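You operate a simulated robot arm through the tools that you are given. There is no shell and no other tool.

The job below is to be done with a simulated robot arm. You get a single attempt, and the scene is never put back.

JOB
Pour rice from the pack into the island's clear tub to its red band.
Fine: close the tub; spill nothing; stand the pack back on the island; leave the beans. Set down upright: rice pack.

It is judged by the outcome, as a careful person would: the job done as asked, and still so three seconds after it is handed in. It fails if anything else is knocked over, pushed out of place, dropped, spilled or broken.

ROBOT AND FRAMES
A 6-joint arm with a two-finger parallel gripper, fixed in place. Base frame: the origin is at the foot of the arm, x ahead of it, y to its left, z up; the work surface is at about z = 0.91. Readings come in m, rad, newtons and seconds.
With the tool pointing down near the work surface it reaches from about 0.24 to 0.62 m from the base axis. Its first joint turns from -1.152 to 1.152 rad. Payload 2.7 kg.
The TCP is the grasp point between the finger pads, 0.023 m short of the fingertips. In the tool frame z runs along the fingers and y along their closing line. The gripper opens to 0.094 m. The fingers are 0.038 m wide and 0.01 m thick; the gripper's body (0.054 by 0.096 m) begins 0.039 m behind the TCP.
Orientation is told as [roll, pitch, yaw] about the base's x, y, z axes, in that order, counted from this pose: with the fingers straight down and closing along the base's y, the tool's x points along the base's -x, its y along +y and its z along -z.

CONTROLS
- The arm moves only by the tool arm_command. Its arguments are lists of equal length, an entry for each row: "travel": the shift along the tool's x, y, z in m, a list of three; "rotation": the turn, a rotation vector about the tool's x, y, z in degrees, a list of three; "fingers": the finger opening in m, from 0 to 0.094. In form: {"travel": [[dx, dy, dz], ...], "rotation": [[wx, wy, wz], ...], "fingers": [fingers, ...]}. A call has 1 to 20 rows; each row is the pose to reach, as a shift and turn from the pose commanded when the call began, along the tool's axes at that moment. A row lasts 0.2 s, in which the tool goes at most 0.05 m and 0.15 rad; a call with a longer step from one row to the next is refused whole, and so is a gripper value outside its range. Where a pose cannot be reached the arm comes as near as it can. A force on the tool above 40 N (or 10 N above the force at the start of the call, whichever is more), or a blocked arm, ends the call early, and 0.2 s more pass. Each finger travels about 0.045 m/s and halts on what it meets, pressing with about 34 N; the grip force reading is that of the motor and also rises with nothing between the fingers. The clock runs only during rows and for 0.2 s after the last one: add rows that repeat a pose to give the fingers time. It gives the time, the measured TCP pose, the force on the tool (base axes), the opening and the grip force at its end, in the units of the frame above (readings bear some noise), with the torque about the TCP (base axes, N m) and any sound that the robot's microphone picked up.
- Cameras (640 x 400 px; columns grow to the right, rows downward): "scene" is fixed at [0.0551, -0.4132, 1.4256]; the picture's right is [0.93, -0.38, 0.00], its down [-0.14, -0.34, -0.93] and it looks along [0.35, 0.86, -0.37] (base axes); focal length 335 px, centre (320, 200). "wrist" rides on the gripper at [0.087, 0.016, -0.074] in the tool frame; the picture's right is [-0.18, 0.98, 0.00], its down [-0.58, -0.11, -0.81] and it looks along [-0.79, -0.15, 0.59] (tool axes); focal length 243 px, centre (320, 200). There is no depth. A picture from a camera that has moved, and an enlarged one, comes with that camera's place and axes in the base frame and with its lens.
- snapshot(camera): a new picture of that camera. No time passes.
- inspect(camera, box): a new picture of the part [left, top, right, bottom] of that camera's present view, enlarged. No time passes.
- finish_job(): hands the job in; it is judged then, once.

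Places have to be worked out from the pictures, the camera data and where the tool is seen. Open the gripper and draw the arm clear of the work before you hand the job in, unless the task says otherwise.

The tools are called after "Call:" as a command line: name --argument value ..., lists and objects as JSON in quotes. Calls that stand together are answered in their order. arm_command: Moves the arm, as the interface text tells. Its arguments: {"type":"object","properties":{"travel":{"type":"array","items":{"type":"array","items":{"type":"number"}}},"rotation":{"type":"array","items":{"type":"array","items":{"type":"number"}}},"fingers":{"type":"array","items":{"type":"number"}}},"required":["travel","rotation","fingers"]} The other tools are called the same way: snapshot (camera) takes a picture; inspect (camera, box) takes an enlarged picture of a part of a camera's view; finish_job () hands the job in.

At the start:

```text
time_s: 0.0
tool_pos: [0.3548, 0.0213, 1.266]
ee_rot: [0.002, -0.002, -0.001]
wrist_force: [-0.4, 0.0, 0.6]
moment: [0.02, 0.02, -0.02]
width: 0.0941
grasp_force: 0.0
```

scene: 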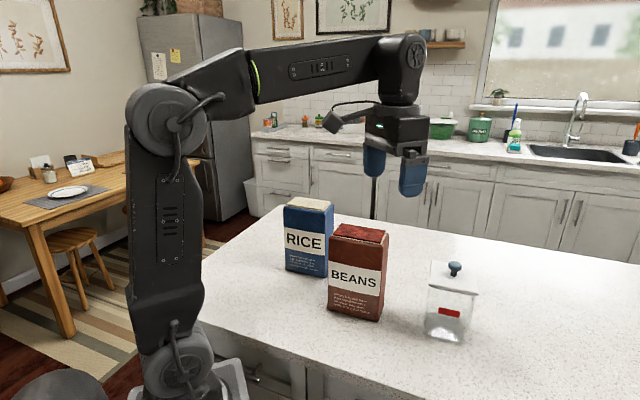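
wrist: 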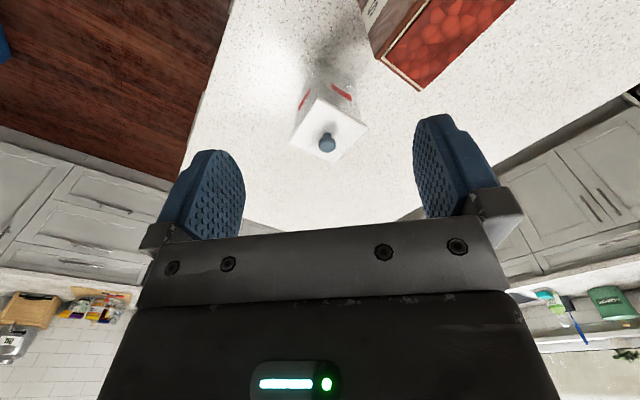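

I'll start by looking closer at the packs and the tub in both views before I move anything.

Call:
inspect --camera "scene" --box '[260, 180, 420, 340]'

Call:
inspect --camera "scene" --box '[400, 240, 500, 360]'

Call:
inspect --camera "wrist" --box '[260, 0, 540, 180]'

```text
2.50 times, centred on (340, 260) of scene
camera zoom: at [0.0551, -0.4132, 1.4256], right [0.93, -0.38, 0.0], down [-0.14, -0.34, -0.93], along [0.35, 0.86, -0.37], focal length 838 px, centre (270, 50)
```

zoom: 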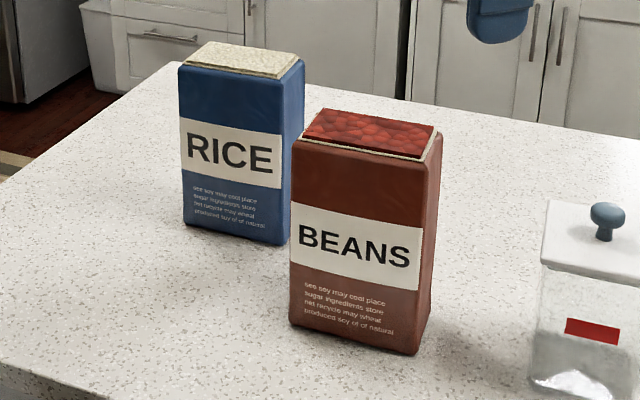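

```text
3.33 times, centred on (450, 300) of scene
camera zoom: at [0.0551, -0.4132, 1.4256], right [0.93, -0.38, 0.0], down [-0.14, -0.34, -0.93], along [0.35, 0.86, -0.37], focal length 1117 px, centre (-113, -133)
```

zoom: 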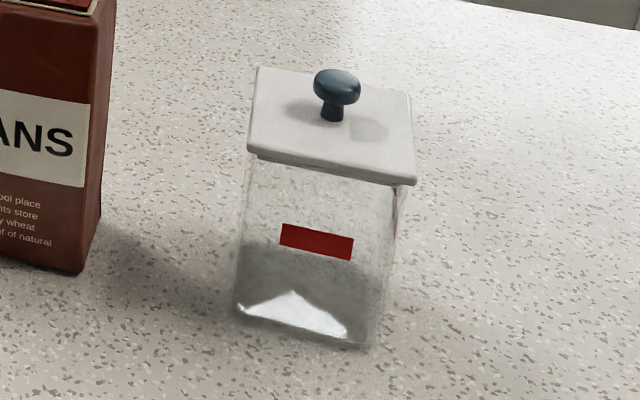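

```text
2.22 times, centred on (400, 90) of wrist
camera zoom: at [0.2692, 0.038, 1.3414], right [0.18, 0.98, 0.0], down [0.58, -0.11, 0.81], along [0.79, -0.15, -0.59], focal length 539 px, centre (142, 444)
```

zoom: 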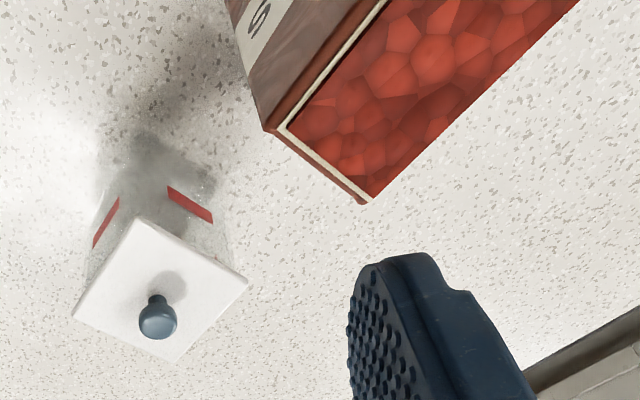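

The readings agree between the views. The tub is near (0.51, 0.005), with the lid top at z about 1.037 and the knob at about 1.063. The rice pack is near (0.325, 0.34) and its top is at about 1.095, with the beans between it and the base. The lid comes off first, so I'll hover over the knob and check alignment.

Call:
arm_command --travel '[[-0.026, -0.003, 0.014], [-0.052, -0.006, 0.028], [-0.078, -0.009, 0.042], [-0.104, -0.012, 0.056], [-0.13, -0.015, 0.068], [-0.153, -0.0173, 0.08], [-0.153, -0.0173, 0.08]]' --rotation '[[0, 0, 0], [0, 0, 0], [0, 0, 0], [0, 0, 0], [0, 0, 0], [0, 0, 0], [0, 0, 0]]' --fingers '[0.094, 0.094, 0.094, 0.094, 0.094, 0.094, 0.094]'

Call:
snapshot --camera "wrist"

Call:
snapshot --camera "scene"

```text
time_s: 1.6
tool_pos: [0.5083, 0.0052, 1.1857]
ee_rot: [0.001, -0.002, 0.001]
wrist_force: [-0.4, 1.3, -0.2]
moment: [-0.01, -0.02, 0.03]
width: 0.0939
grasp_force: 0.1
```

```text
taken
camera wrist: at [0.4227, 0.0206, 1.2613], right [0.18, 0.98, 0.0], down [0.58, -0.11, 0.81], along [0.79, -0.15, -0.59], focal length 243 px, centre (320, 200)
```

wrist: 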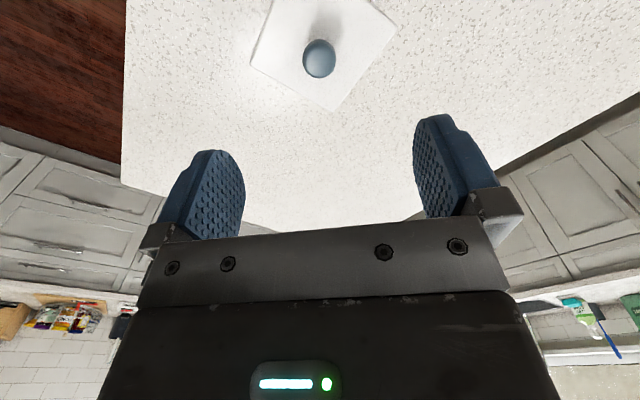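

```text
taken
```

scene: 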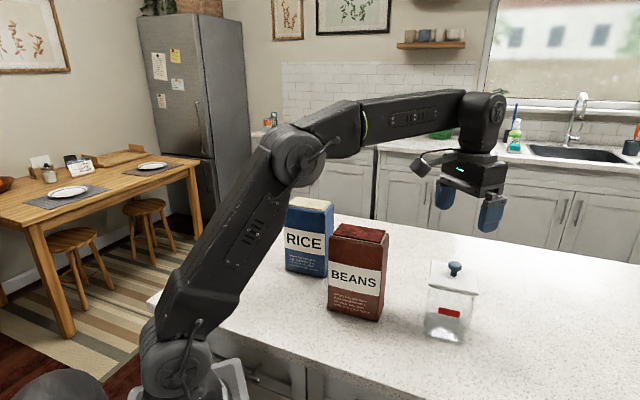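

The knob sits on the tool's centre line, about 2 mm towards the base, at z around 1.06. I'll go down to z = 1.067 so the fingertips stay above the lid, then close on the knob.

Call:
arm_command --travel '[[0.001, 0, 0.03], [0.002, 0, 0.06], [0.002, 0, 0.09], [0.002, 0, 0.108], [0.002, 0, 0.118], [0.002, 0, 0.118]]' --rotation '[[0, 0, 0], [0, 0, 0], [0, 0, 0], [0, 0, 0], [0, 0, 0], [0, 0, 0]]' --fingers '[0.094, 0.08, 0.07, 0.07, 0.07, 0.07]'

Call:
snapshot --camera "wrist"

Call:
inspect --camera "scene" --box '[400, 200, 520, 360]'

```text
time_s: 3.0
tool_pos: [0.5064, 0.0053, 1.069]
ee_rot: [0.002, -0.001, 0.001]
wrist_force: [1.1, 0.7, -0.2]
moment: [-0.02, 0.01, -0.02]
width: 0.07
grasp_force: 0.0
```

```text
taken
camera wrist: at [0.4208, 0.0211, 1.1432], right [0.18, 0.98, 0.0], down [0.58, -0.11, 0.81], along [0.79, -0.15, -0.59], focal length 243 px, centre (320, 200)
```

wrist: 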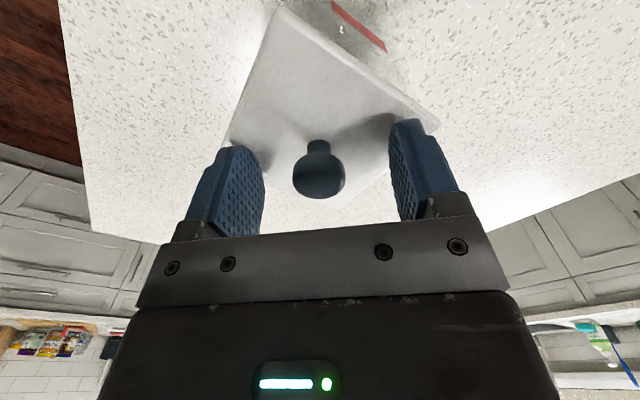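

```text
2.50 times, centred on (460, 280) of scene
camera zoom: at [0.0551, -0.4132, 1.4256], right [0.93, -0.38, 0.0], down [-0.14, -0.34, -0.93], along [0.35, 0.86, -0.37], focal length 838 px, centre (-30, 0)
```

zoom: 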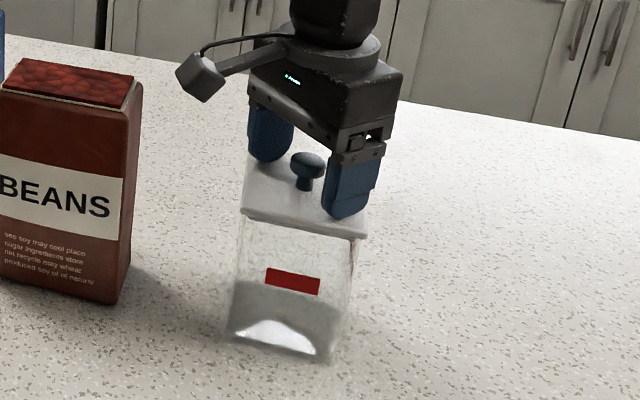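

The knob is centred between the pads and the tips are clear of the lid. I'll close on it now.

Call:
arm_command --travel '[[0, 0, 0.002], [0, 0, 0.002], [0, 0, 0.002], [0, 0, 0.002], [0, 0, 0.002]]' --rotation '[[0, 0, 0], [0, 0, 0], [0, 0, 0], [0, 0, 0], [0, 0, 0]]' --fingers '[0.05, 0.03, 0.01, 0.0, 0.0]'

Call:
snapshot --camera "wrist"

```text
time_s: 4.2
tool_pos: [0.5074, 0.0055, 1.0658]
ee_rot: [0.003, -0.003, 0.0]
wrist_force: [-0.3, 2.5, 6.1]
moment: [0.05, 0.05, -0.01]
width: 0.0244
grasp_force: 34.1
```

```text
taken
camera wrist: at [0.4207, 0.0212, 1.1418], right [0.18, 0.98, 0.0], down [0.58, -0.11, 0.81], along [0.79, -0.15, -0.59], focal length 243 px, centre (320, 200)
```

wrist: 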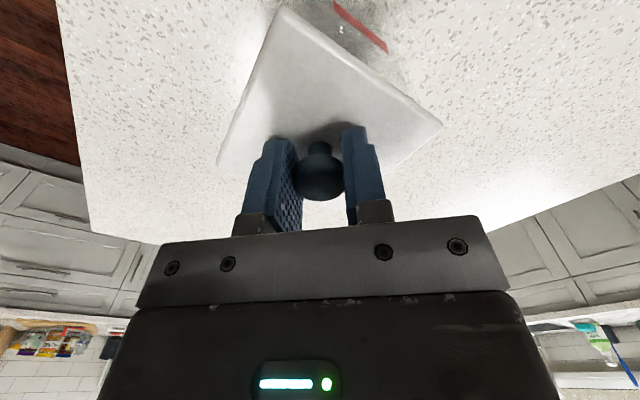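

The gripper holds the knob at 24 mm with 34 N. I'll lift slowly, straight up, and watch that the tub stays put.

Call:
arm_command --travel '[[0, 0, -0.006], [0, 0, -0.012], [0, 0, -0.02], [0, 0, -0.03], [0, 0, -0.04]]' --rotation '[[0, 0, 0], [0, 0, 0], [0, 0, 0], [0, 0, 0], [0, 0, 0]]' --fingers '[0.0, 0.0, 0.0, 0.0, 0.0]'

Call:
inspect --camera "scene" --box '[400, 200, 520, 360]'

```text
time_s: 5.4
tool_pos: [0.5075, 0.0057, 1.1069]
ee_rot: [0.002, -0.002, -0.001]
wrist_force: [-1.1, -0.1, -0.7]
moment: [0.04, -0.02, 0.01]
width: 0.024
grasp_force: 33.8
heard: snap
```

```text
2.50 times, centred on (460, 280) of scene
camera zoom: at [0.0551, -0.4132, 1.4256], right [0.93, -0.38, 0.0], down [-0.14, -0.34, -0.93], along [0.35, 0.86, -0.37], focal length 838 px, centre (-30, 0)
```

zoom: 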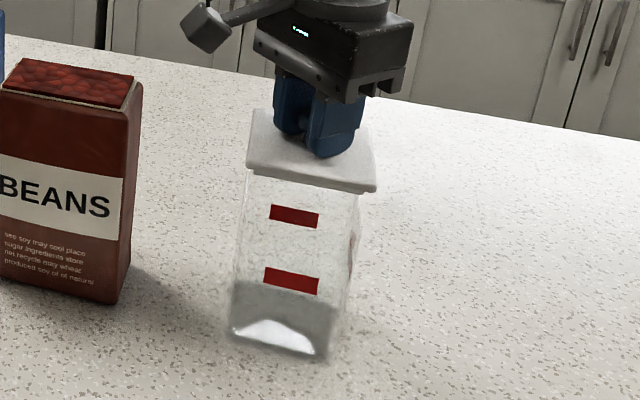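

The lid came free with a snap, so it is a snap fit, and the tub did not move. The upper red mark is the band on the tub's back wall. I'll carry the lid over to free counter around (0.57, -0.12).

Call:
arm_command --travel '[[0, 0, -0.015], [0, 0, -0.03], [-0.008, -0.016, -0.03], [-0.02, -0.04, -0.03], [-0.035, -0.07, -0.03], [-0.05, -0.1, -0.03], [-0.0625, -0.126, -0.03], [-0.0625, -0.126, 0.0], [-0.0625, -0.126, 0.035], [-0.0625, -0.126, 0.07], [-0.0625, -0.126, 0.1], [-0.0625, -0.126, 0.115], [-0.0625, -0.126, 0.115]]' --rotation '[[0, 0, 0], [0, 0, 0], [0, 0, 0], [0, 0, 0], [0, 0, 0], [0, 0, 0], [0, 0, 0], [0, 0, 0], [0, 0, 0], [0, 0, 0], [0, 0, 0], [0, 0, 0], [0, 0, 0]]' --fingers '[0.0, 0.0, 0.0, 0.0, 0.0, 0.0, 0.0, 0.0, 0.0, 0.0, 0.0, 0.0, 0.0]'

Call:
snapshot --camera "scene"

Call:
inspect --camera "scene" --box '[420, 240, 600, 400]'

Call:
snapshot --camera "wrist"

```text
time_s: 8.2
tool_pos: [0.5698, -0.1198, 0.9915]
ee_rot: [0.001, -0.001, -0.001]
wrist_force: [0.2, 0.4, -0.7]
moment: [-0.01, 0.0, 0.01]
width: 0.0242
grasp_force: 34.0
```

```text
taken
```

scene: 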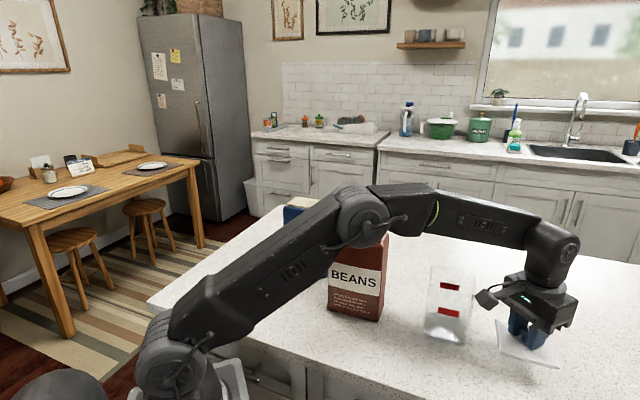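

```text
2.50 times, centred on (510, 320) of scene
camera zoom: at [0.0551, -0.4132, 1.4256], right [0.93, -0.38, 0.0], down [-0.14, -0.34, -0.93], along [0.35, 0.86, -0.37], focal length 838 px, centre (-155, -100)
```

zoom: 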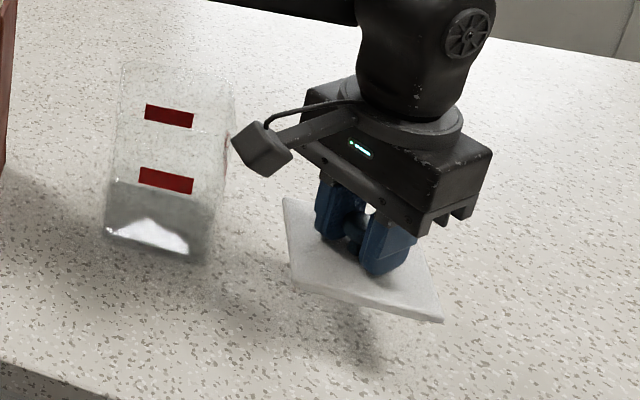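

```text
taken
camera wrist: at [0.4832, -0.1049, 1.0663], right [0.18, 0.98, 0.0], down [0.58, -0.11, 0.81], along [0.79, -0.15, -0.59], focal length 243 px, centre (320, 200)
```

wrist: 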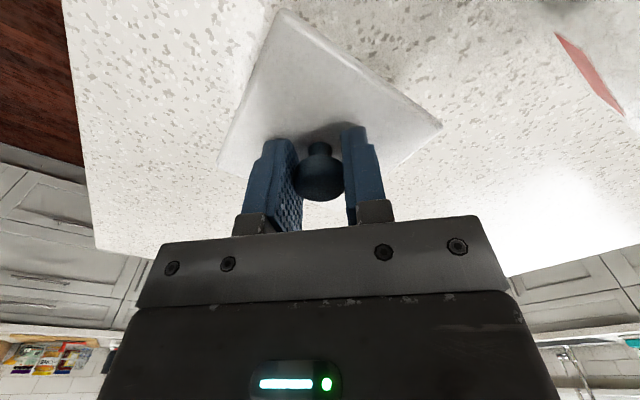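

The lid hangs level over free counter. I'll lower it in small steps and watch for a contact force.

Call:
arm_command --travel '[[0, 0, 0.01], [0, 0, 0.02], [0, 0, 0.026], [0, 0, 0.03]]' --rotation '[[0, 0, 0], [0, 0, 0], [0, 0, 0], [0, 0, 0]]' --fingers '[0.0, 0.0, 0.0, 0.0]'

Call:
inspect --camera "scene" --box '[420, 240, 600, 400]'

```text
time_s: 9.2
tool_pos: [0.5701, -0.1213, 0.9601]
ee_rot: [0.003, -0.003, 0.0]
wrist_force: [0.3, -0.9, 0.2]
moment: [-0.02, -0.01, -0.01]
width: 0.0242
grasp_force: 34.5
```

```text
2.50 times, centred on (510, 320) of scene
camera zoom: at [0.0551, -0.4132, 1.4256], right [0.93, -0.38, 0.0], down [-0.14, -0.34, -0.93], along [0.35, 0.86, -0.37], focal length 838 px, centre (-155, -100)
```

zoom: 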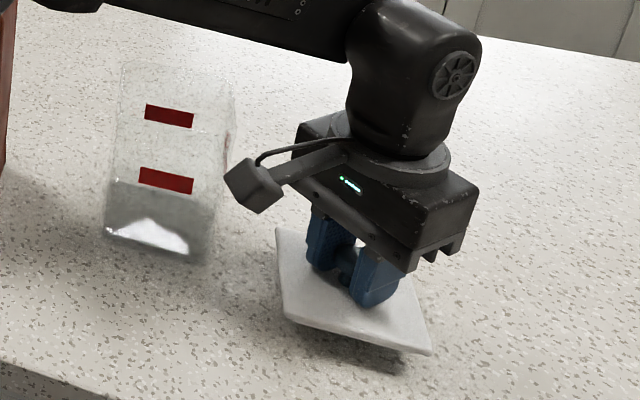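

There is still no contact force and only a small shadow gap under the lid. I'll keep going down in 3 mm steps.

Call:
arm_command --travel '[[0, 0, 0.003], [0, 0, 0.006], [0, 0, 0.009]]' --rotation '[[0, 0, 0], [0, 0, 0], [0, 0, 0]]' --fingers '[0.0, 0.0, 0.0]'

Call:
inspect --camera "scene" --box '[470, 290, 570, 390]'

```text
time_s: 10.0
tool_pos: [0.5699, -0.1207, 0.9523]
ee_rot: [0.002, -0.002, 0.0]
wrist_force: [-0.1, 0.8, -0.7]
moment: [-0.01, -0.03, 0.0]
width: 0.0242
grasp_force: 33.9
```

```text
4.00 times, centred on (520, 340) of scene
camera zoom: at [0.0551, -0.4132, 1.4256], right [0.93, -0.38, 0.0], down [-0.14, -0.34, -0.93], along [0.35, 0.86, -0.37], focal length 1341 px, centre (-480, -360)
```

zoom: 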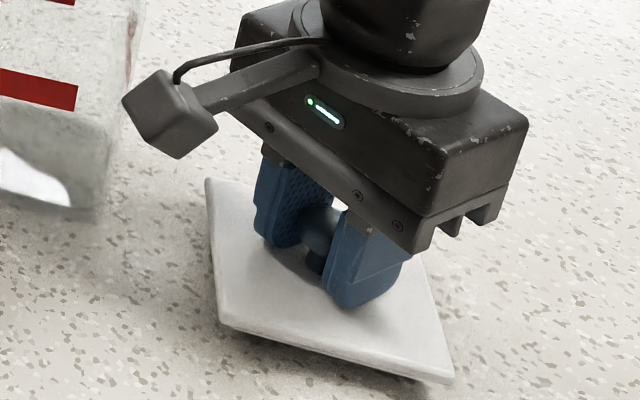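

The lid is very close to the counter now, still with no contact. I'll go another 4 mm down.

Call:
arm_command --travel '[[0, 0, 0.002], [0, 0, 0.004]]' --rotation '[[0, 0, 0], [0, 0, 0]]' --fingers '[0.0, 0.0]'

```text
time_s: 10.6
tool_pos: [0.5692, -0.1203, 0.9495]
ee_rot: [0.002, 0.0, 0.0]
wrist_force: [1.1, 0.5, -0.9]
moment: [0.01, 0.02, 0.03]
width: 0.0239
grasp_force: 34.1
```

There is still no contact, so I'll take another 3 mm in two small steps.

Call:
arm_command --travel '[[0, 0, 0.0015], [0, 0, 0.003]]' --rotation '[[0, 0, 0], [0, 0, 0]]' --fingers '[0.0, 0.0]'

Call:
inspect --camera "scene" --box '[470, 290, 570, 390]'

```text
time_s: 11.2
tool_pos: [0.5706, -0.1199, 0.9481]
ee_rot: [0.001, -0.005, 0.0]
wrist_force: [-5.5, 1.6, 15.5]
moment: [0.06, 0.55, -0.04]
width: 0.024
grasp_force: 34.0
```

```text
4.00 times, centred on (520, 340) of scene
camera zoom: at [0.0547, -0.4131, 1.4257], right [0.93, -0.38, 0.0], down [-0.14, -0.34, -0.93], along [0.35, 0.86, -0.37], focal length 1341 px, centre (-480, -360)
```

zoom: 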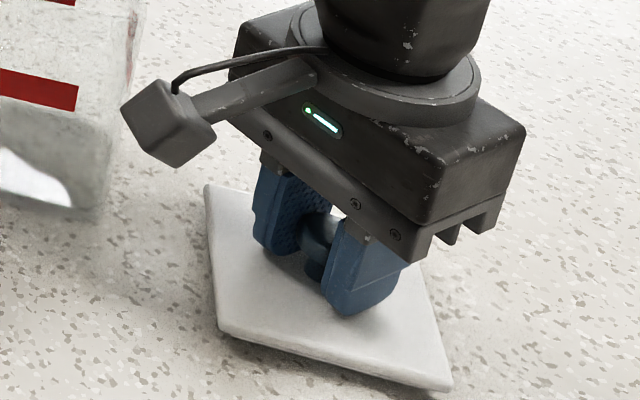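

The lid touched down at TCP z of about 0.948 with 15 N. I'll ease off 1.5 mm, then open to release the knob.

Call:
arm_command --travel '[[0, 0, -0.0015], [0, 0, -0.0015], [0, 0, -0.0015], [0, 0, -0.0015], [0, 0, -0.0015], [0, 0, -0.0015]]' --rotation '[[0, 0, 0], [0, 0, 0], [0, 0, 0], [0, 0, 0], [0, 0, 0], [0, 0, 0]]' --fingers '[0.0, 0.025, 0.035, 0.05, 0.06, 0.06]'

Call:
snapshot --camera "wrist"

```text
time_s: 12.6
tool_pos: [0.57, -0.1204, 0.9474]
ee_rot: [0.0, -0.004, 0.0]
wrist_force: [0.2, 0.9, 13.7]
moment: [-0.02, 0.05, 0.03]
width: 0.0563
grasp_force: 0.0
```

```text
taken
camera wrist: at [0.4834, -0.1047, 1.0228], right [0.18, 0.98, 0.0], down [0.58, -0.11, 0.81], along [0.79, -0.15, -0.59], focal length 243 px, centre (320, 200)
```

wrist: 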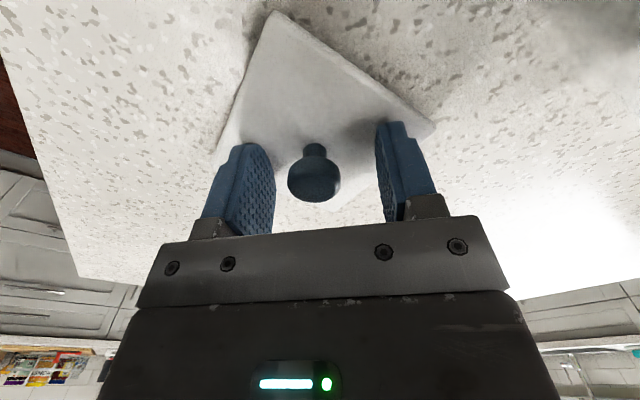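

The knob is free, but there is still an upward force, so the fingertips are probably resting on the lid plate. I'll raise straight up clear of it.

Call:
arm_command --travel '[[0, 0, -0.004], [0, 0, -0.01], [0, 0, -0.02], [0, 0, -0.04], [0, 0, -0.07], [0, 0, -0.1]]' --rotation '[[0, 0, 0], [0, 0, 0], [0, 0, 0], [0, 0, 0], [0, 0, 0], [0, 0, 0]]' --fingers '[0.06, 0.06, 0.06, 0.06, 0.07, 0.08]'

Call:
snapshot --camera "wrist"

Call:
snapshot --camera "scene"

```text
time_s: 14.0
tool_pos: [0.5696, -0.1203, 1.0468]
ee_rot: [0.003, -0.001, 0.001]
wrist_force: [-0.9, 0.9, 1.3]
moment: [0.0, 0.01, 0.0]
width: 0.0799
grasp_force: 0.1
```

```text
taken
camera wrist: at [0.4833, -0.105, 1.1225], right [0.18, 0.98, 0.0], down [0.58, -0.11, 0.81], along [0.79, -0.15, -0.59], focal length 243 px, centre (320, 200)
```

wrist: 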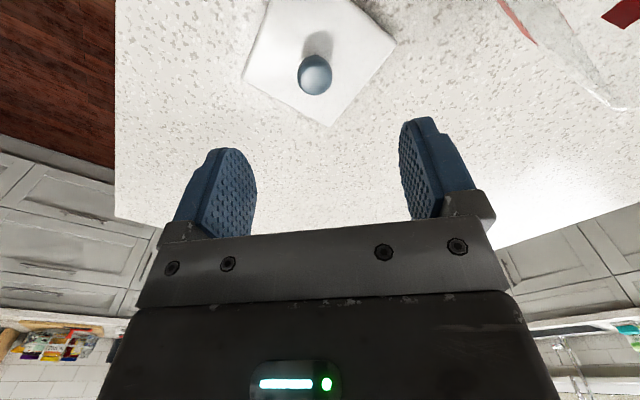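

```text
taken
```

scene: 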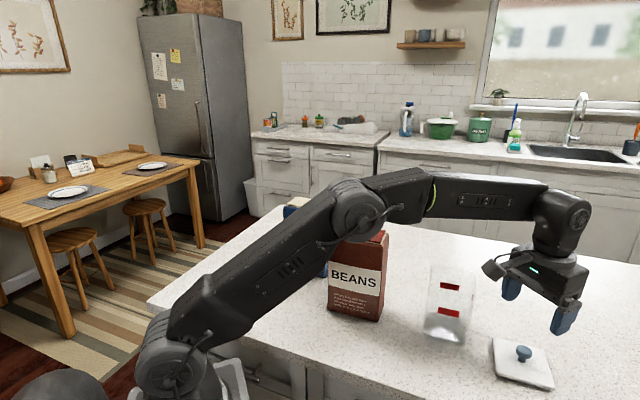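

The lid sits flat on the counter, clear of everything. Before taking the pack I'll check, in free air, that the wrist can turn to the pouring orientation: fingers pointing outwards along (0.7, 0.7) with the camera on top.

Call:
arm_command --travel '[[0.0, 0.0, -0.04], [0.02, 0.02, -0.075], [0.04, 0.045, -0.105], [0.06, 0.07, -0.13], [0.08, 0.095, -0.145], [0.1, 0.12, -0.153], [0.1, 0.12, -0.153], [0.1, 0.12, -0.153], [0.1, 0.12, -0.153], [0.1, 0.12, -0.153], [0.1, 0.12, -0.153], [0.1, 0.12, -0.153], [0.1, 0.12, -0.153], [0.1, 0.12, -0.153], [0.1, 0.12, -0.153], [0.1, 0.12, -0.153], [0.1, 0.12, -0.153], [0.1, 0.12, -0.153], [0.1, 0.12, -0.153], [0.1, 0.12, -0.153]]' --rotation '[[0, 0, 0], [0, 0, 0], [0, 0, 0], [0, 0, 0], [0, 0, 0], [0, 0, 8], [0, 0, 16], [0, 0, 24], [0, 0, 32], [0, 0, 40], [0, 0, 48], [0, 0, 56], [0, 0, 64], [0, 0, 72], [0, 0, 80], [0, 0, 88], [0, 0, 96], [0, 0, 104], [0, 0, 112], [0, 0, 120]]' --fingers '[0.09, 0.09, 0.09, 0.09, 0.09, 0.09, 0.09, 0.09, 0.09, 0.09, 0.09, 0.09, 0.09, 0.09, 0.09, 0.09, 0.09, 0.09, 0.09, 0.09]'

Call:
snapshot --camera "scene"

Call:
snapshot --camera "wrist"

```text
time_s: 18.2
tool_pos: [0.4693, -0.0009, 1.1996]
ee_rot: [0.002, 0.002, -2.098]
wrist_force: [0.5, 0.1, -0.5]
moment: [0.01, -0.02, 0.02]
width: 0.0898
grasp_force: 0.1
```

```text
taken
```

scene: 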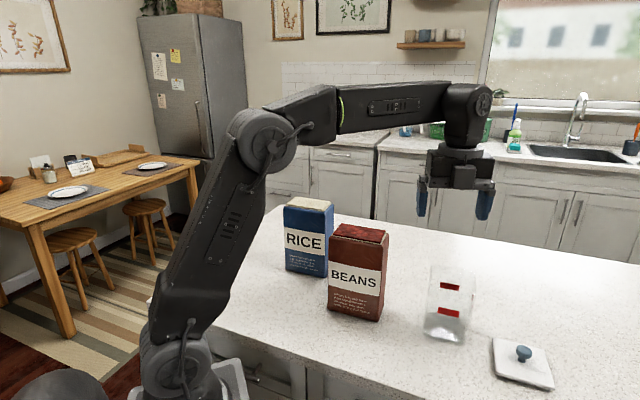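

```text
taken
camera wrist: at [0.5268, 0.065, 1.2754], right [0.76, -0.65, 0.0], down [-0.39, -0.45, 0.81], along [-0.53, -0.61, -0.59], focal length 243 px, centre (320, 200)
```

wrist: 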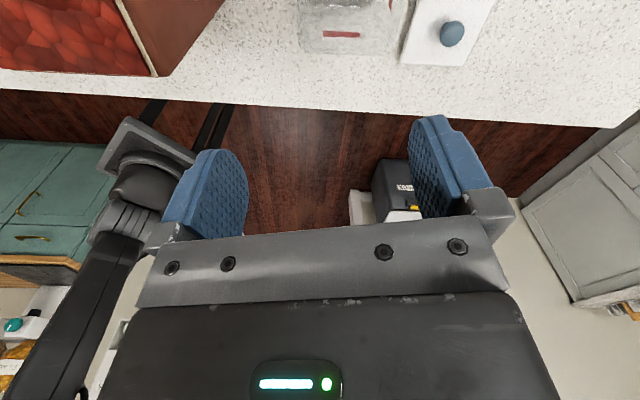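

The wrist takes -120° of yaw easily. I'll finish the yaw to about -134°, then tilt 80° about the closing axis over the tub at pouring height to check reach.

Call:
arm_command --travel '[[0, 0, 0], [0, 0, 0], [0, 0, 0]]' --rotation '[[0, 0, 7], [0, 0, 14], [0, 0, 14]]' --fingers '[0.09, 0.09, 0.09]'

Call:
arm_command --travel '[[0.01, 0.003, 0.0], [0.02, 0.006, 0.0], [0.03, 0.009, 0.01], [0.04, 0.012, 0.02], [0.05, 0.014, 0.03], [0.06, 0.016, 0.04], [0.07, 0.018, 0.05], [0.079, 0.02, 0.06], [0.079, 0.022, 0.07], [0.079, 0.022, 0.08], [0.079, 0.022, 0.08]]' --rotation '[[0, 8, 0], [0, 16, 0], [0, 24, 0], [0, 32, 0], [0, 40, 0], [0, 48, 0], [0, 56, 0], [0, 64, 0], [0, 72, 0], [0, 80, 0], [0, 80, 0]]' --fingers '[0.09, 0.09, 0.09, 0.09, 0.09, 0.09, 0.09, 0.09, 0.09, 0.09, 0.09]'

Call:
snapshot --camera "scene"

Call:
snapshot --camera "wrist"

```text
time_s: 19.0
tool_pos: [0.4691, -0.0019, 1.2013]
ee_rot: [0.0, 0.001, -2.34]
wrist_force: [0.7, 0.1, 0.2]
moment: [-0.02, -0.05, -0.04]
width: 0.0901
grasp_force: 0.1
```

```text
time_s: 21.4
tool_pos: [0.5403, 0.0408, 1.1197]
ee_rot: [0.003, 1.399, -2.336]
wrist_force: [0.0, 0.5, 0.1]
moment: [0.0, 0.01, 0.03]
width: 0.0901
grasp_force: 0.2
```

```text
taken
```

scene: 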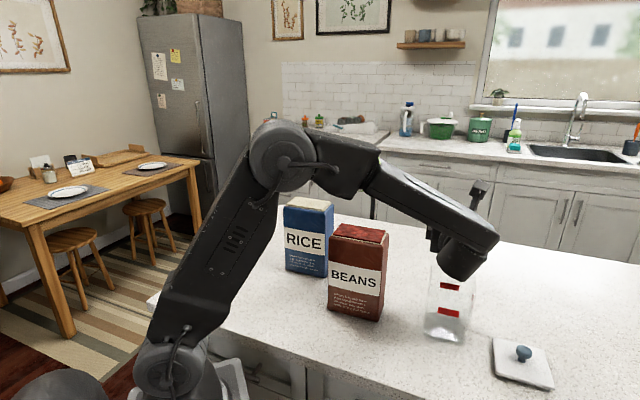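

```text
taken
camera wrist: at [0.5111, -0.0131, 1.2188], right [0.68, -0.71, -0.18], down [-0.7, -0.57, -0.44], along [0.2, 0.42, -0.88], focal length 243 px, centre (320, 200)
```

wrist: 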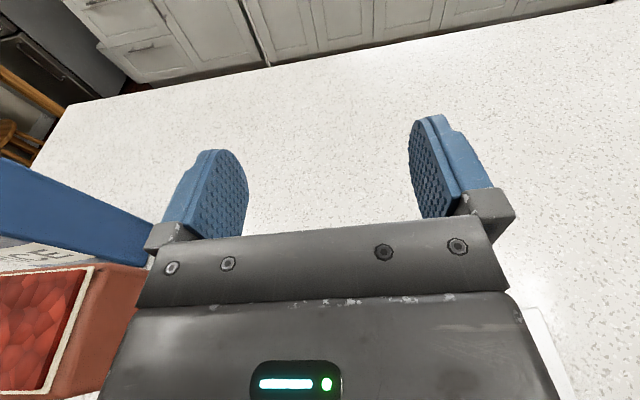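

The whole pouring orientation is reachable, and the tub's bands stay visible beneath the gripper. I'll look closely at the open tub here.

Call:
inspect --camera "scene" --box '[400, 250, 500, 350]'

```text
4.00 times, centred on (450, 300) of scene
camera zoom: at [0.0551, -0.4132, 1.4256], right [0.93, -0.38, 0.0], down [-0.14, -0.34, -0.93], along [0.35, 0.86, -0.37], focal length 1341 px, centre (-200, -200)
```

zoom: 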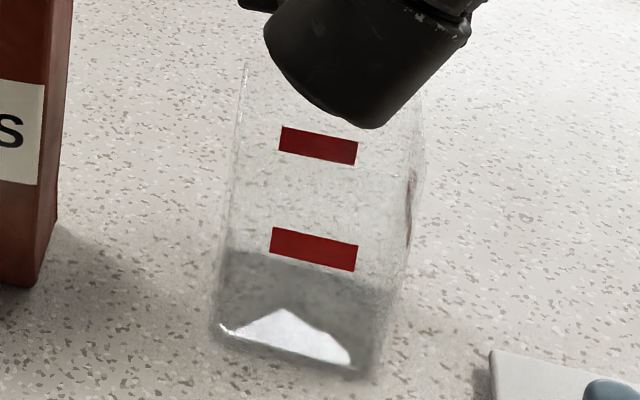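

The tub is empty. The bands span about z 0.976 to 0.991 and the rim is at about 1.0275. I'll reverse out of this test pose, then head to a hover above the rice pack.

Call:
arm_command --travel '[[0.0065, -0.002, -0.0092], [0.013, -0.004, -0.018], [0.0195, -0.007, -0.028], [0.026, -0.009, -0.037], [0.0326, -0.011, -0.046], [0.039, -0.013, -0.055], [0.0456, -0.015, -0.064], [0.052, -0.018, -0.073], [0.0586, -0.02, -0.0825], [0.0651, -0.022, -0.0917], [0.0651, -0.022, -0.0917]]' --rotation '[[0, -8, 0], [0, -16, 0], [0, -24, 0], [0, -32, 0], [0, -40, 0], [0, -48, 0], [0, -56, 0], [0, -64, 0], [0, -72, 0], [0, -80, 0], [0, -80, 0]]' --fingers '[0.09, 0.09, 0.09, 0.09, 0.09, 0.09, 0.09, 0.09, 0.09, 0.09, 0.09]'

```text
time_s: 23.8
tool_pos: [0.4689, -0.0014, 1.2003]
ee_rot: [0.001, 0.001, -2.339]
wrist_force: [-0.3, -0.2, -0.7]
moment: [0.0, 0.02, 0.02]
width: 0.09
grasp_force: 0.1
```

I'm back at the vertical pose. Next I'll move over the rice pack while turning the fingers to close across its thickness (yaw -44°), staying well above the beans.

Call:
arm_command --travel '[[0.0121, -0.0305, 0], [0.0243, -0.061, 0], [0.0364, -0.0915, 0], [0.0486, -0.122, 0], [0.0607, -0.1525, 0], [0.0729, -0.183, 0], [0.085, -0.2134, 0], [0.0971, -0.2439, 0], [0.1093, -0.2744, 0], [0.1214, -0.3049, 0], [0.1336, -0.3354, 0], [0.1457, -0.3659, 0], [0.1457, -0.3659, 0]]' --rotation '[[0, 0, -7.5], [0, 0, -15], [0, 0, -22.5], [0, 0, -30], [0, 0, -37.5], [0, 0, -45], [0, 0, -52.5], [0, 0, -60], [0, 0, -67.5], [0, 0, -75], [0, 0, -82.5], [0, 0, -90], [0, 0, -90]]' --fingers '[0.094, 0.094, 0.094, 0.094, 0.094, 0.094, 0.094, 0.094, 0.094, 0.094, 0.094, 0.094, 0.094]'

Call:
snapshot --camera "wrist"

Call:
snapshot --camera "scene"

```text
time_s: 26.6
tool_pos: [0.3074, 0.3601, 1.2017]
ee_rot: [0.001, 0.0, -0.765]
wrist_force: [1.0, -0.5, -0.3]
moment: [-0.04, 0.02, -0.01]
width: 0.0942
grasp_force: 0.1
```

```text
taken
camera wrist: at [0.2561, 0.4301, 1.2756], right [0.81, 0.58, 0.0], down [0.34, -0.48, 0.81], along [0.47, -0.66, -0.59], focal length 243 px, centre (320, 200)
```

wrist: 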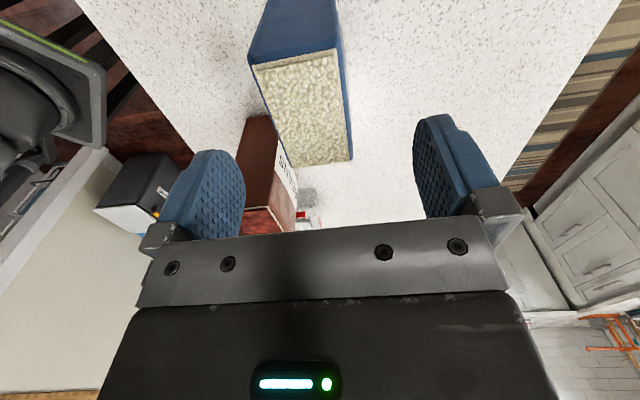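

```text
taken
```

scene: 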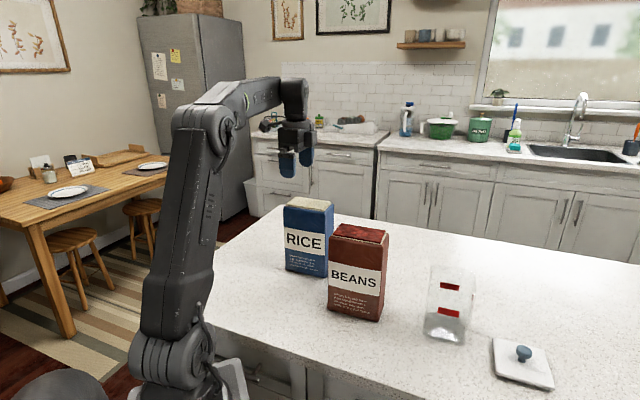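

I'll enlarge the wrist view of the pack's top to measure its corners and see how full it is.

Call:
inspect --camera "wrist" --box '[230, 0, 390, 180]'

Call:
inspect --camera "scene" --box '[270, 185, 350, 290]'

```text
2.22 times, centred on (310, 90) of wrist
camera zoom: at [0.2561, 0.4301, 1.2756], right [0.81, 0.58, 0.0], down [0.34, -0.48, 0.81], along [0.47, -0.66, -0.59], focal length 539 px, centre (342, 444)
```

zoom: 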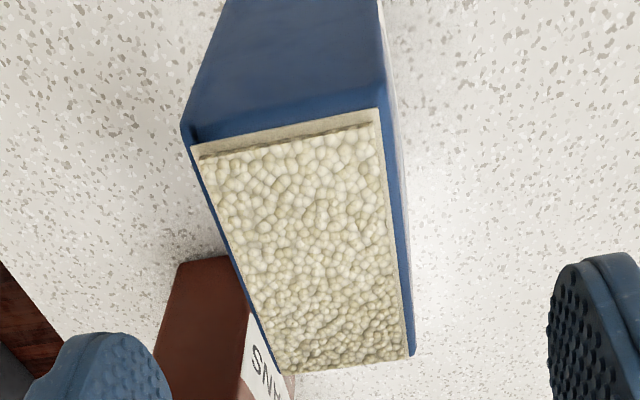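

```text
3.81 times, centred on (310, 238) of scene
camera zoom: at [0.0551, -0.4132, 1.4256], right [0.93, -0.38, 0.0], down [-0.14, -0.34, -0.93], along [0.35, 0.86, -0.37], focal length 1277 px, centre (358, 57)
```

zoom: 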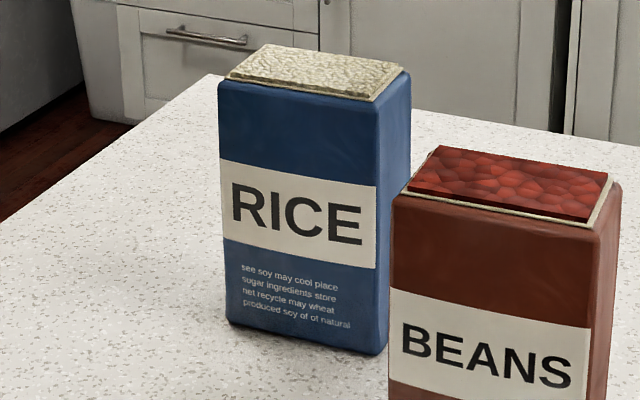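

The pack's top spans tool x from -0.095 to +0.013 and tool y from -0.047 to +0.015. It is well aligned in yaw, and the rice is a few millimetres below the brim. I'll shift 16 mm across and 20 mm along so I grip towards the rear edge and leave the pouring lip free, then go down to just above the top.

Call:
arm_command --travel '[[-0.007, -0.006, 0.01], [-0.014, -0.011, 0.025], [-0.02, -0.016, 0.045], [-0.02, -0.016, 0.06], [-0.02, -0.016, 0.065], [-0.02, -0.016, 0.065]]' --rotation '[[0, 0, 0], [0, 0, 0], [0, 0, 0], [0, 0, 0], [0, 0, 0], [0, 0, 0]]' --fingers '[0.094, 0.094, 0.094, 0.094, 0.094, 0.094]'

Call:
snapshot --camera "wrist"

Call:
inspect --camera "scene" --box '[260, 140, 380, 290]'

```text
time_s: 28.0
tool_pos: [0.311, 0.3326, 1.1344]
ee_rot: [0.0, -0.001, -0.767]
wrist_force: [-0.1, 0.4, -0.2]
moment: [0.0, -0.02, -0.03]
width: 0.0938
grasp_force: 0.1
```

```text
taken
camera wrist: at [0.2602, 0.4039, 1.2098], right [0.82, 0.58, 0.0], down [0.34, -0.48, 0.81], along [0.47, -0.66, -0.59], focal length 243 px, centre (320, 200)
```

wrist: 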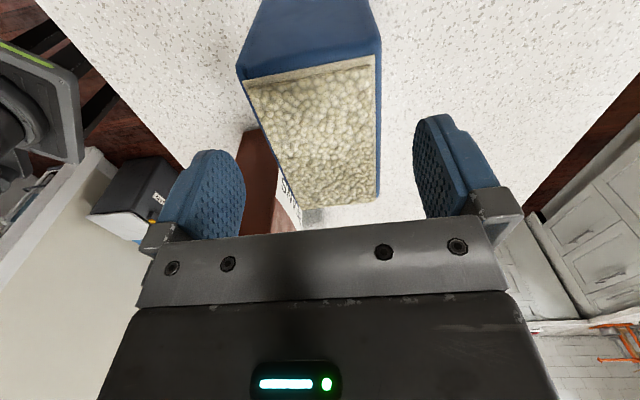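

```text
2.67 times, centred on (320, 215) of scene
camera zoom: at [0.0551, -0.4132, 1.4256], right [0.93, -0.38, 0.0], down [-0.14, -0.34, -0.93], along [0.35, 0.86, -0.37], focal length 894 px, centre (320, 160)
```

zoom: 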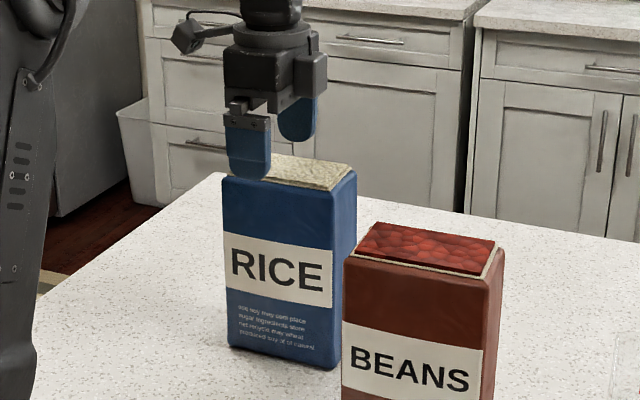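

The pack is centred between the fingers to within 2 mm, and its rim is at z of roughly 1.09 to 1.10. I'll straddle it down to TCP z of about 1.075 and check the clearance.

Call:
arm_command --travel '[[0.0, 0.002, 0.01], [0.0, 0.002, 0.025], [0.0, 0.002, 0.04], [0.0, 0.002, 0.052], [0.0, 0.002, 0.059], [0.0, 0.002, 0.059]]' --rotation '[[0, 0, 0], [0, 0, 0], [0, 0, 0], [0, 0, 0], [0, 0, 0], [0, 0, 0]]' --fingers '[0.094, 0.094, 0.094, 0.094, 0.094, 0.094]'

Call:
snapshot --camera "wrist"

Call:
inspect --camera "scene" --box '[270, 160, 350, 260]'

```text
time_s: 29.4
tool_pos: [0.3117, 0.3336, 1.0764]
ee_rot: [0.002, 0.001, -0.768]
wrist_force: [-0.1, 0.0, 1.1]
moment: [0.0, -0.01, 0.01]
width: 0.0941
grasp_force: 0.0
```

```text
taken
camera wrist: at [0.2614, 0.4058, 1.1509], right [0.82, 0.58, 0.0], down [0.34, -0.48, 0.81], along [0.47, -0.66, -0.59], focal length 243 px, centre (320, 200)
```

wrist: 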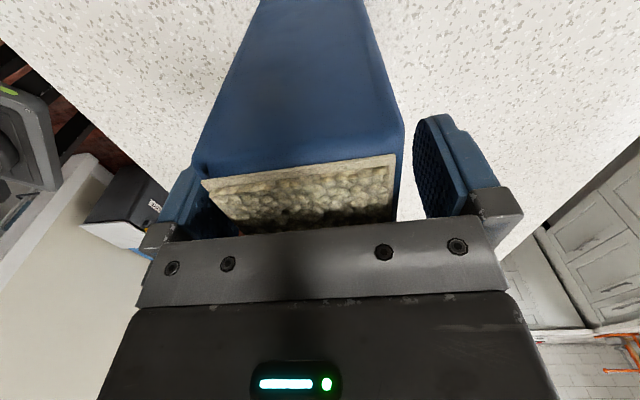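

```text
4.00 times, centred on (310, 210) of scene
camera zoom: at [0.0551, -0.4132, 1.4256], right [0.93, -0.38, 0.0], down [-0.14, -0.34, -0.93], along [0.35, 0.86, -0.37], focal length 1341 px, centre (360, 160)
```

zoom: 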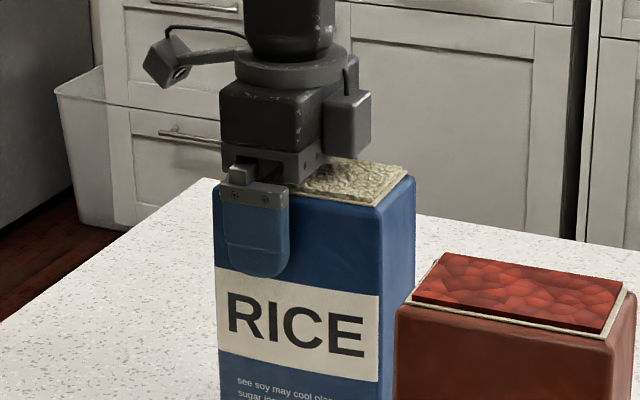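

The rim measures z of about 1.099 and the pack is centred to about 2 mm, with 16 mm of clearance under the gripper body. I'll go 9 mm lower for a deeper hold, then close slowly.

Call:
arm_command --travel '[[0.0, -0.001, 0.005], [0.0, -0.002, 0.009], [0.0, -0.002, 0.009]]' --rotation '[[0, 0, 0], [0, 0, 0], [0, 0, 0]]' --fingers '[0.094, 0.094, 0.094]'

Call:
arm_command --travel '[[0, 0, 0], [0, 0, 0], [0, 0, 0], [0, 0, 0], [0, 0, 0], [0, 0, 0]]' --rotation '[[0, 0, 0], [0, 0, 0], [0, 0, 0], [0, 0, 0], [0, 0, 0], [0, 0, 0]]' --fingers '[0.085, 0.078, 0.072, 0.066, 0.06, 0.055]'

Call:
snapshot --camera "wrist"

Call:
inspect --camera "scene" --box '[270, 160, 350, 290]'

```text
time_s: 30.2
tool_pos: [0.3106, 0.3338, 1.0659]
ee_rot: [0.001, -0.001, -0.768]
wrist_force: [0.4, -0.2, 0.7]
moment: [0.0, 0.0, 0.02]
width: 0.0941
grasp_force: 0.0
```

```text
time_s: 31.6
tool_pos: [0.31, 0.3338, 1.0683]
ee_rot: [0.004, -0.001, -0.767]
wrist_force: [2.4, 1.3, 0.8]
moment: [0.13, -0.21, 0.03]
width: 0.0748
grasp_force: 34.1
```

```text
taken
camera wrist: at [0.26, 0.4042, 1.1423], right [0.82, 0.58, 0.0], down [0.34, -0.48, 0.81], along [0.47, -0.66, -0.59], focal length 243 px, centre (320, 200)
```

wrist: 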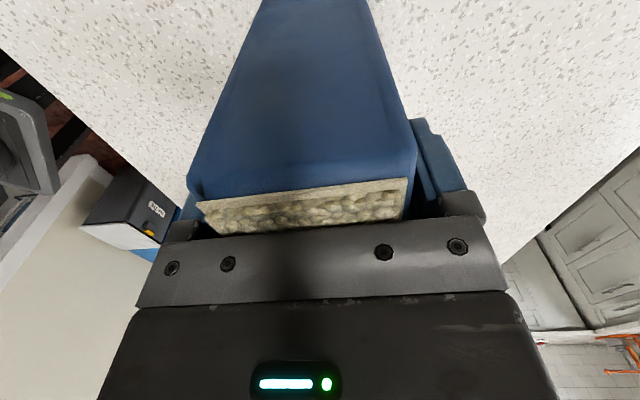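

```text
3.08 times, centred on (310, 225) of scene
camera zoom: at [0.0552, -0.4132, 1.4256], right [0.93, -0.38, 0.0], down [-0.14, -0.34, -0.93], along [0.35, 0.86, -0.37], focal length 1031 px, centre (351, 123)
```

zoom: 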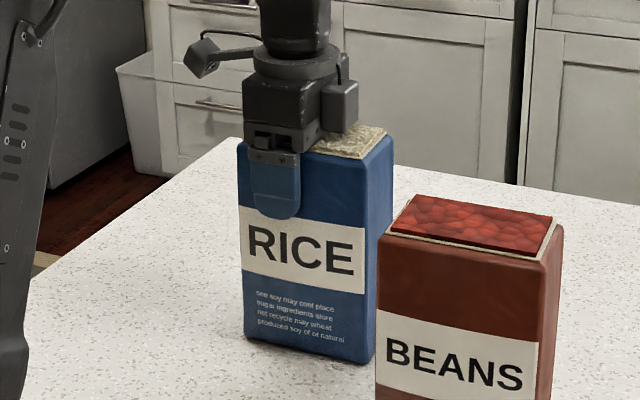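

The gripper holds the pack at 75 mm with 34 N, and it has not shifted. I'll lift 20 mm slowly and read the weight and torque to see how secure the hold is.

Call:
arm_command --travel '[[0, 0, -0.003], [0, 0, -0.006], [0, 0, -0.01], [0, 0, -0.015], [0, 0, -0.02], [0, 0, -0.02]]' --rotation '[[0, 0, 0], [0, 0, 0], [0, 0, 0], [0, 0, 0], [0, 0, 0], [0, 0, 0]]' --fingers '[0.055, 0.055, 0.055, 0.055, 0.055, 0.055]'

Call:
snapshot --camera "wrist"

Call:
inspect --camera "scene" --box '[270, 160, 350, 290]'

```text
time_s: 33.0
tool_pos: [0.3103, 0.3331, 1.0878]
ee_rot: [0.001, 0.001, -0.766]
wrist_force: [0.2, 1.1, -6.4]
moment: [0.07, 0.09, 0.01]
width: 0.0748
grasp_force: 33.8
```

```text
taken
camera wrist: at [0.26, 0.4042, 1.1626], right [0.82, 0.58, 0.0], down [0.34, -0.48, 0.81], along [0.47, -0.66, -0.59], focal length 243 px, centre (320, 200)
```

wrist: 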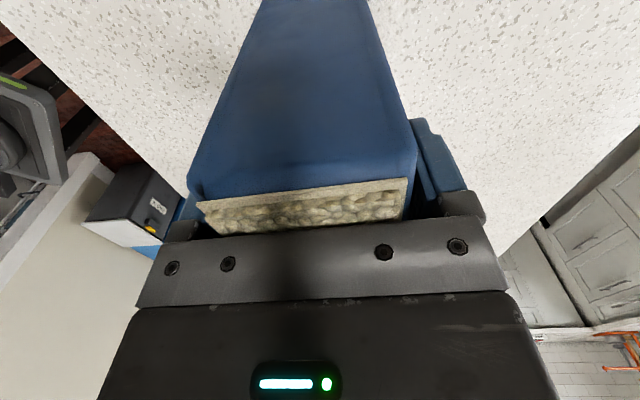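

```text
3.08 times, centred on (310, 225) of scene
camera zoom: at [0.0552, -0.4132, 1.4257], right [0.93, -0.38, 0.0], down [-0.14, -0.34, -0.93], along [0.35, 0.86, -0.37], focal length 1031 px, centre (351, 123)
```

zoom: 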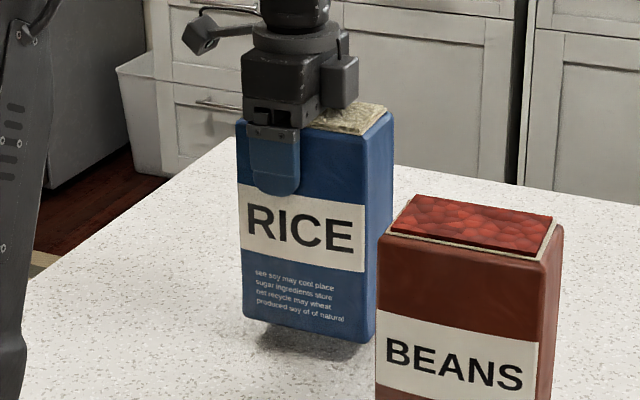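

The pack weighs about 6.5 N and holds firm with no slip. But gripping this far from the lip would put the arm at the edge of its reach when the pack starts to tilt over the tub. I'll set the pack back down exactly where it was and re-grip nearer its centre.

Call:
arm_command --travel '[[0, 0, 0.006], [0, 0, 0.012], [0, 0, 0.016], [0, 0, 0.0185], [0, 0, 0.02], [0, 0, 0.02]]' --rotation '[[0, 0, 0], [0, 0, 0], [0, 0, 0], [0, 0, 0], [0, 0, 0], [0, 0, 0]]' --fingers '[0.055, 0.055, 0.055, 0.055, 0.055, 0.055]'

Call:
inspect --camera "scene" --box '[270, 160, 350, 290]'

```text
time_s: 34.4
tool_pos: [0.3104, 0.3333, 1.0666]
ee_rot: [0.002, 0.0, -0.77]
wrist_force: [-0.4, 0.8, -5.0]
moment: [-0.15, 0.1, -0.04]
width: 0.0749
grasp_force: 34.1
```

```text
3.08 times, centred on (310, 225) of scene
camera zoom: at [0.0552, -0.4132, 1.4256], right [0.93, -0.38, 0.0], down [-0.14, -0.34, -0.93], along [0.35, 0.86, -0.37], focal length 1031 px, centre (351, 123)
```

zoom: 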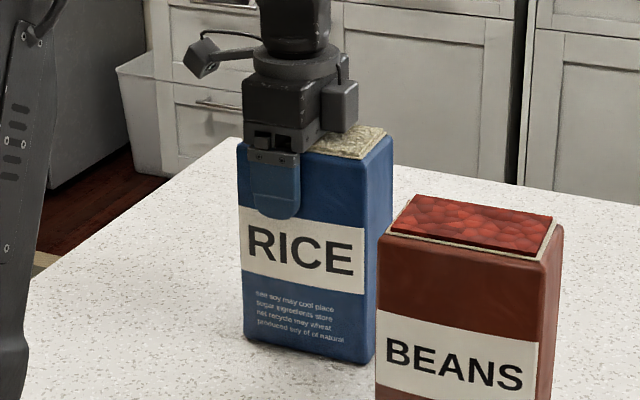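

The pack is barely touching, with the gripper still carrying about 5 N. I'll go down 1.5 mm more until the counter takes the weight.

Call:
arm_command --travel '[[0, 0, 0.0008], [0, 0, 0.0015], [0, 0, 0.0015]]' --rotation '[[0, 0, 0], [0, 0, 0], [0, 0, 0]]' --fingers '[0.055, 0.055, 0.055]'

```text
time_s: 35.2
tool_pos: [0.3109, 0.3332, 1.0674]
ee_rot: [0.002, -0.002, -0.769]
wrist_force: [-3.0, -2.7, 14.8]
moment: [-0.92, 0.97, -0.01]
width: 0.0749
grasp_force: 33.6
```

The pack is firmly on the counter. I'll open, slide 18 mm towards the lip side with the fingers clear, and close again.

Call:
arm_command --travel '[[0, 0, -0.001], [0, 0, -0.001], [0, 0, -0.001], [0, 0, -0.001]]' --rotation '[[0, 0, 0], [0, 0, 0], [0, 0, 0], [0, 0, 0]]' --fingers '[0.076, 0.085, 0.094, 0.094]'

Call:
snapshot --camera "wrist"

```text
time_s: 36.2
tool_pos: [0.3106, 0.3328, 1.0665]
ee_rot: [0.002, 0.0, -0.768]
wrist_force: [0.2, -0.4, 0.1]
moment: [-0.01, 0.01, 0.0]
width: 0.0937
grasp_force: 0.1
```

```text
taken
camera wrist: at [0.2598, 0.404, 1.1419], right [0.82, 0.58, 0.0], down [0.34, -0.48, 0.81], along [0.47, -0.66, -0.59], focal length 243 px, centre (320, 200)
```

wrist: 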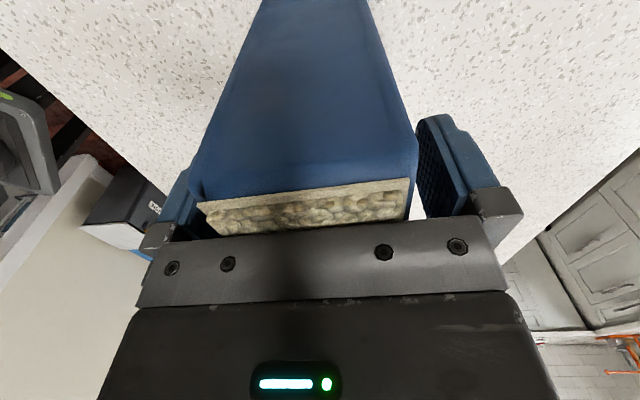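

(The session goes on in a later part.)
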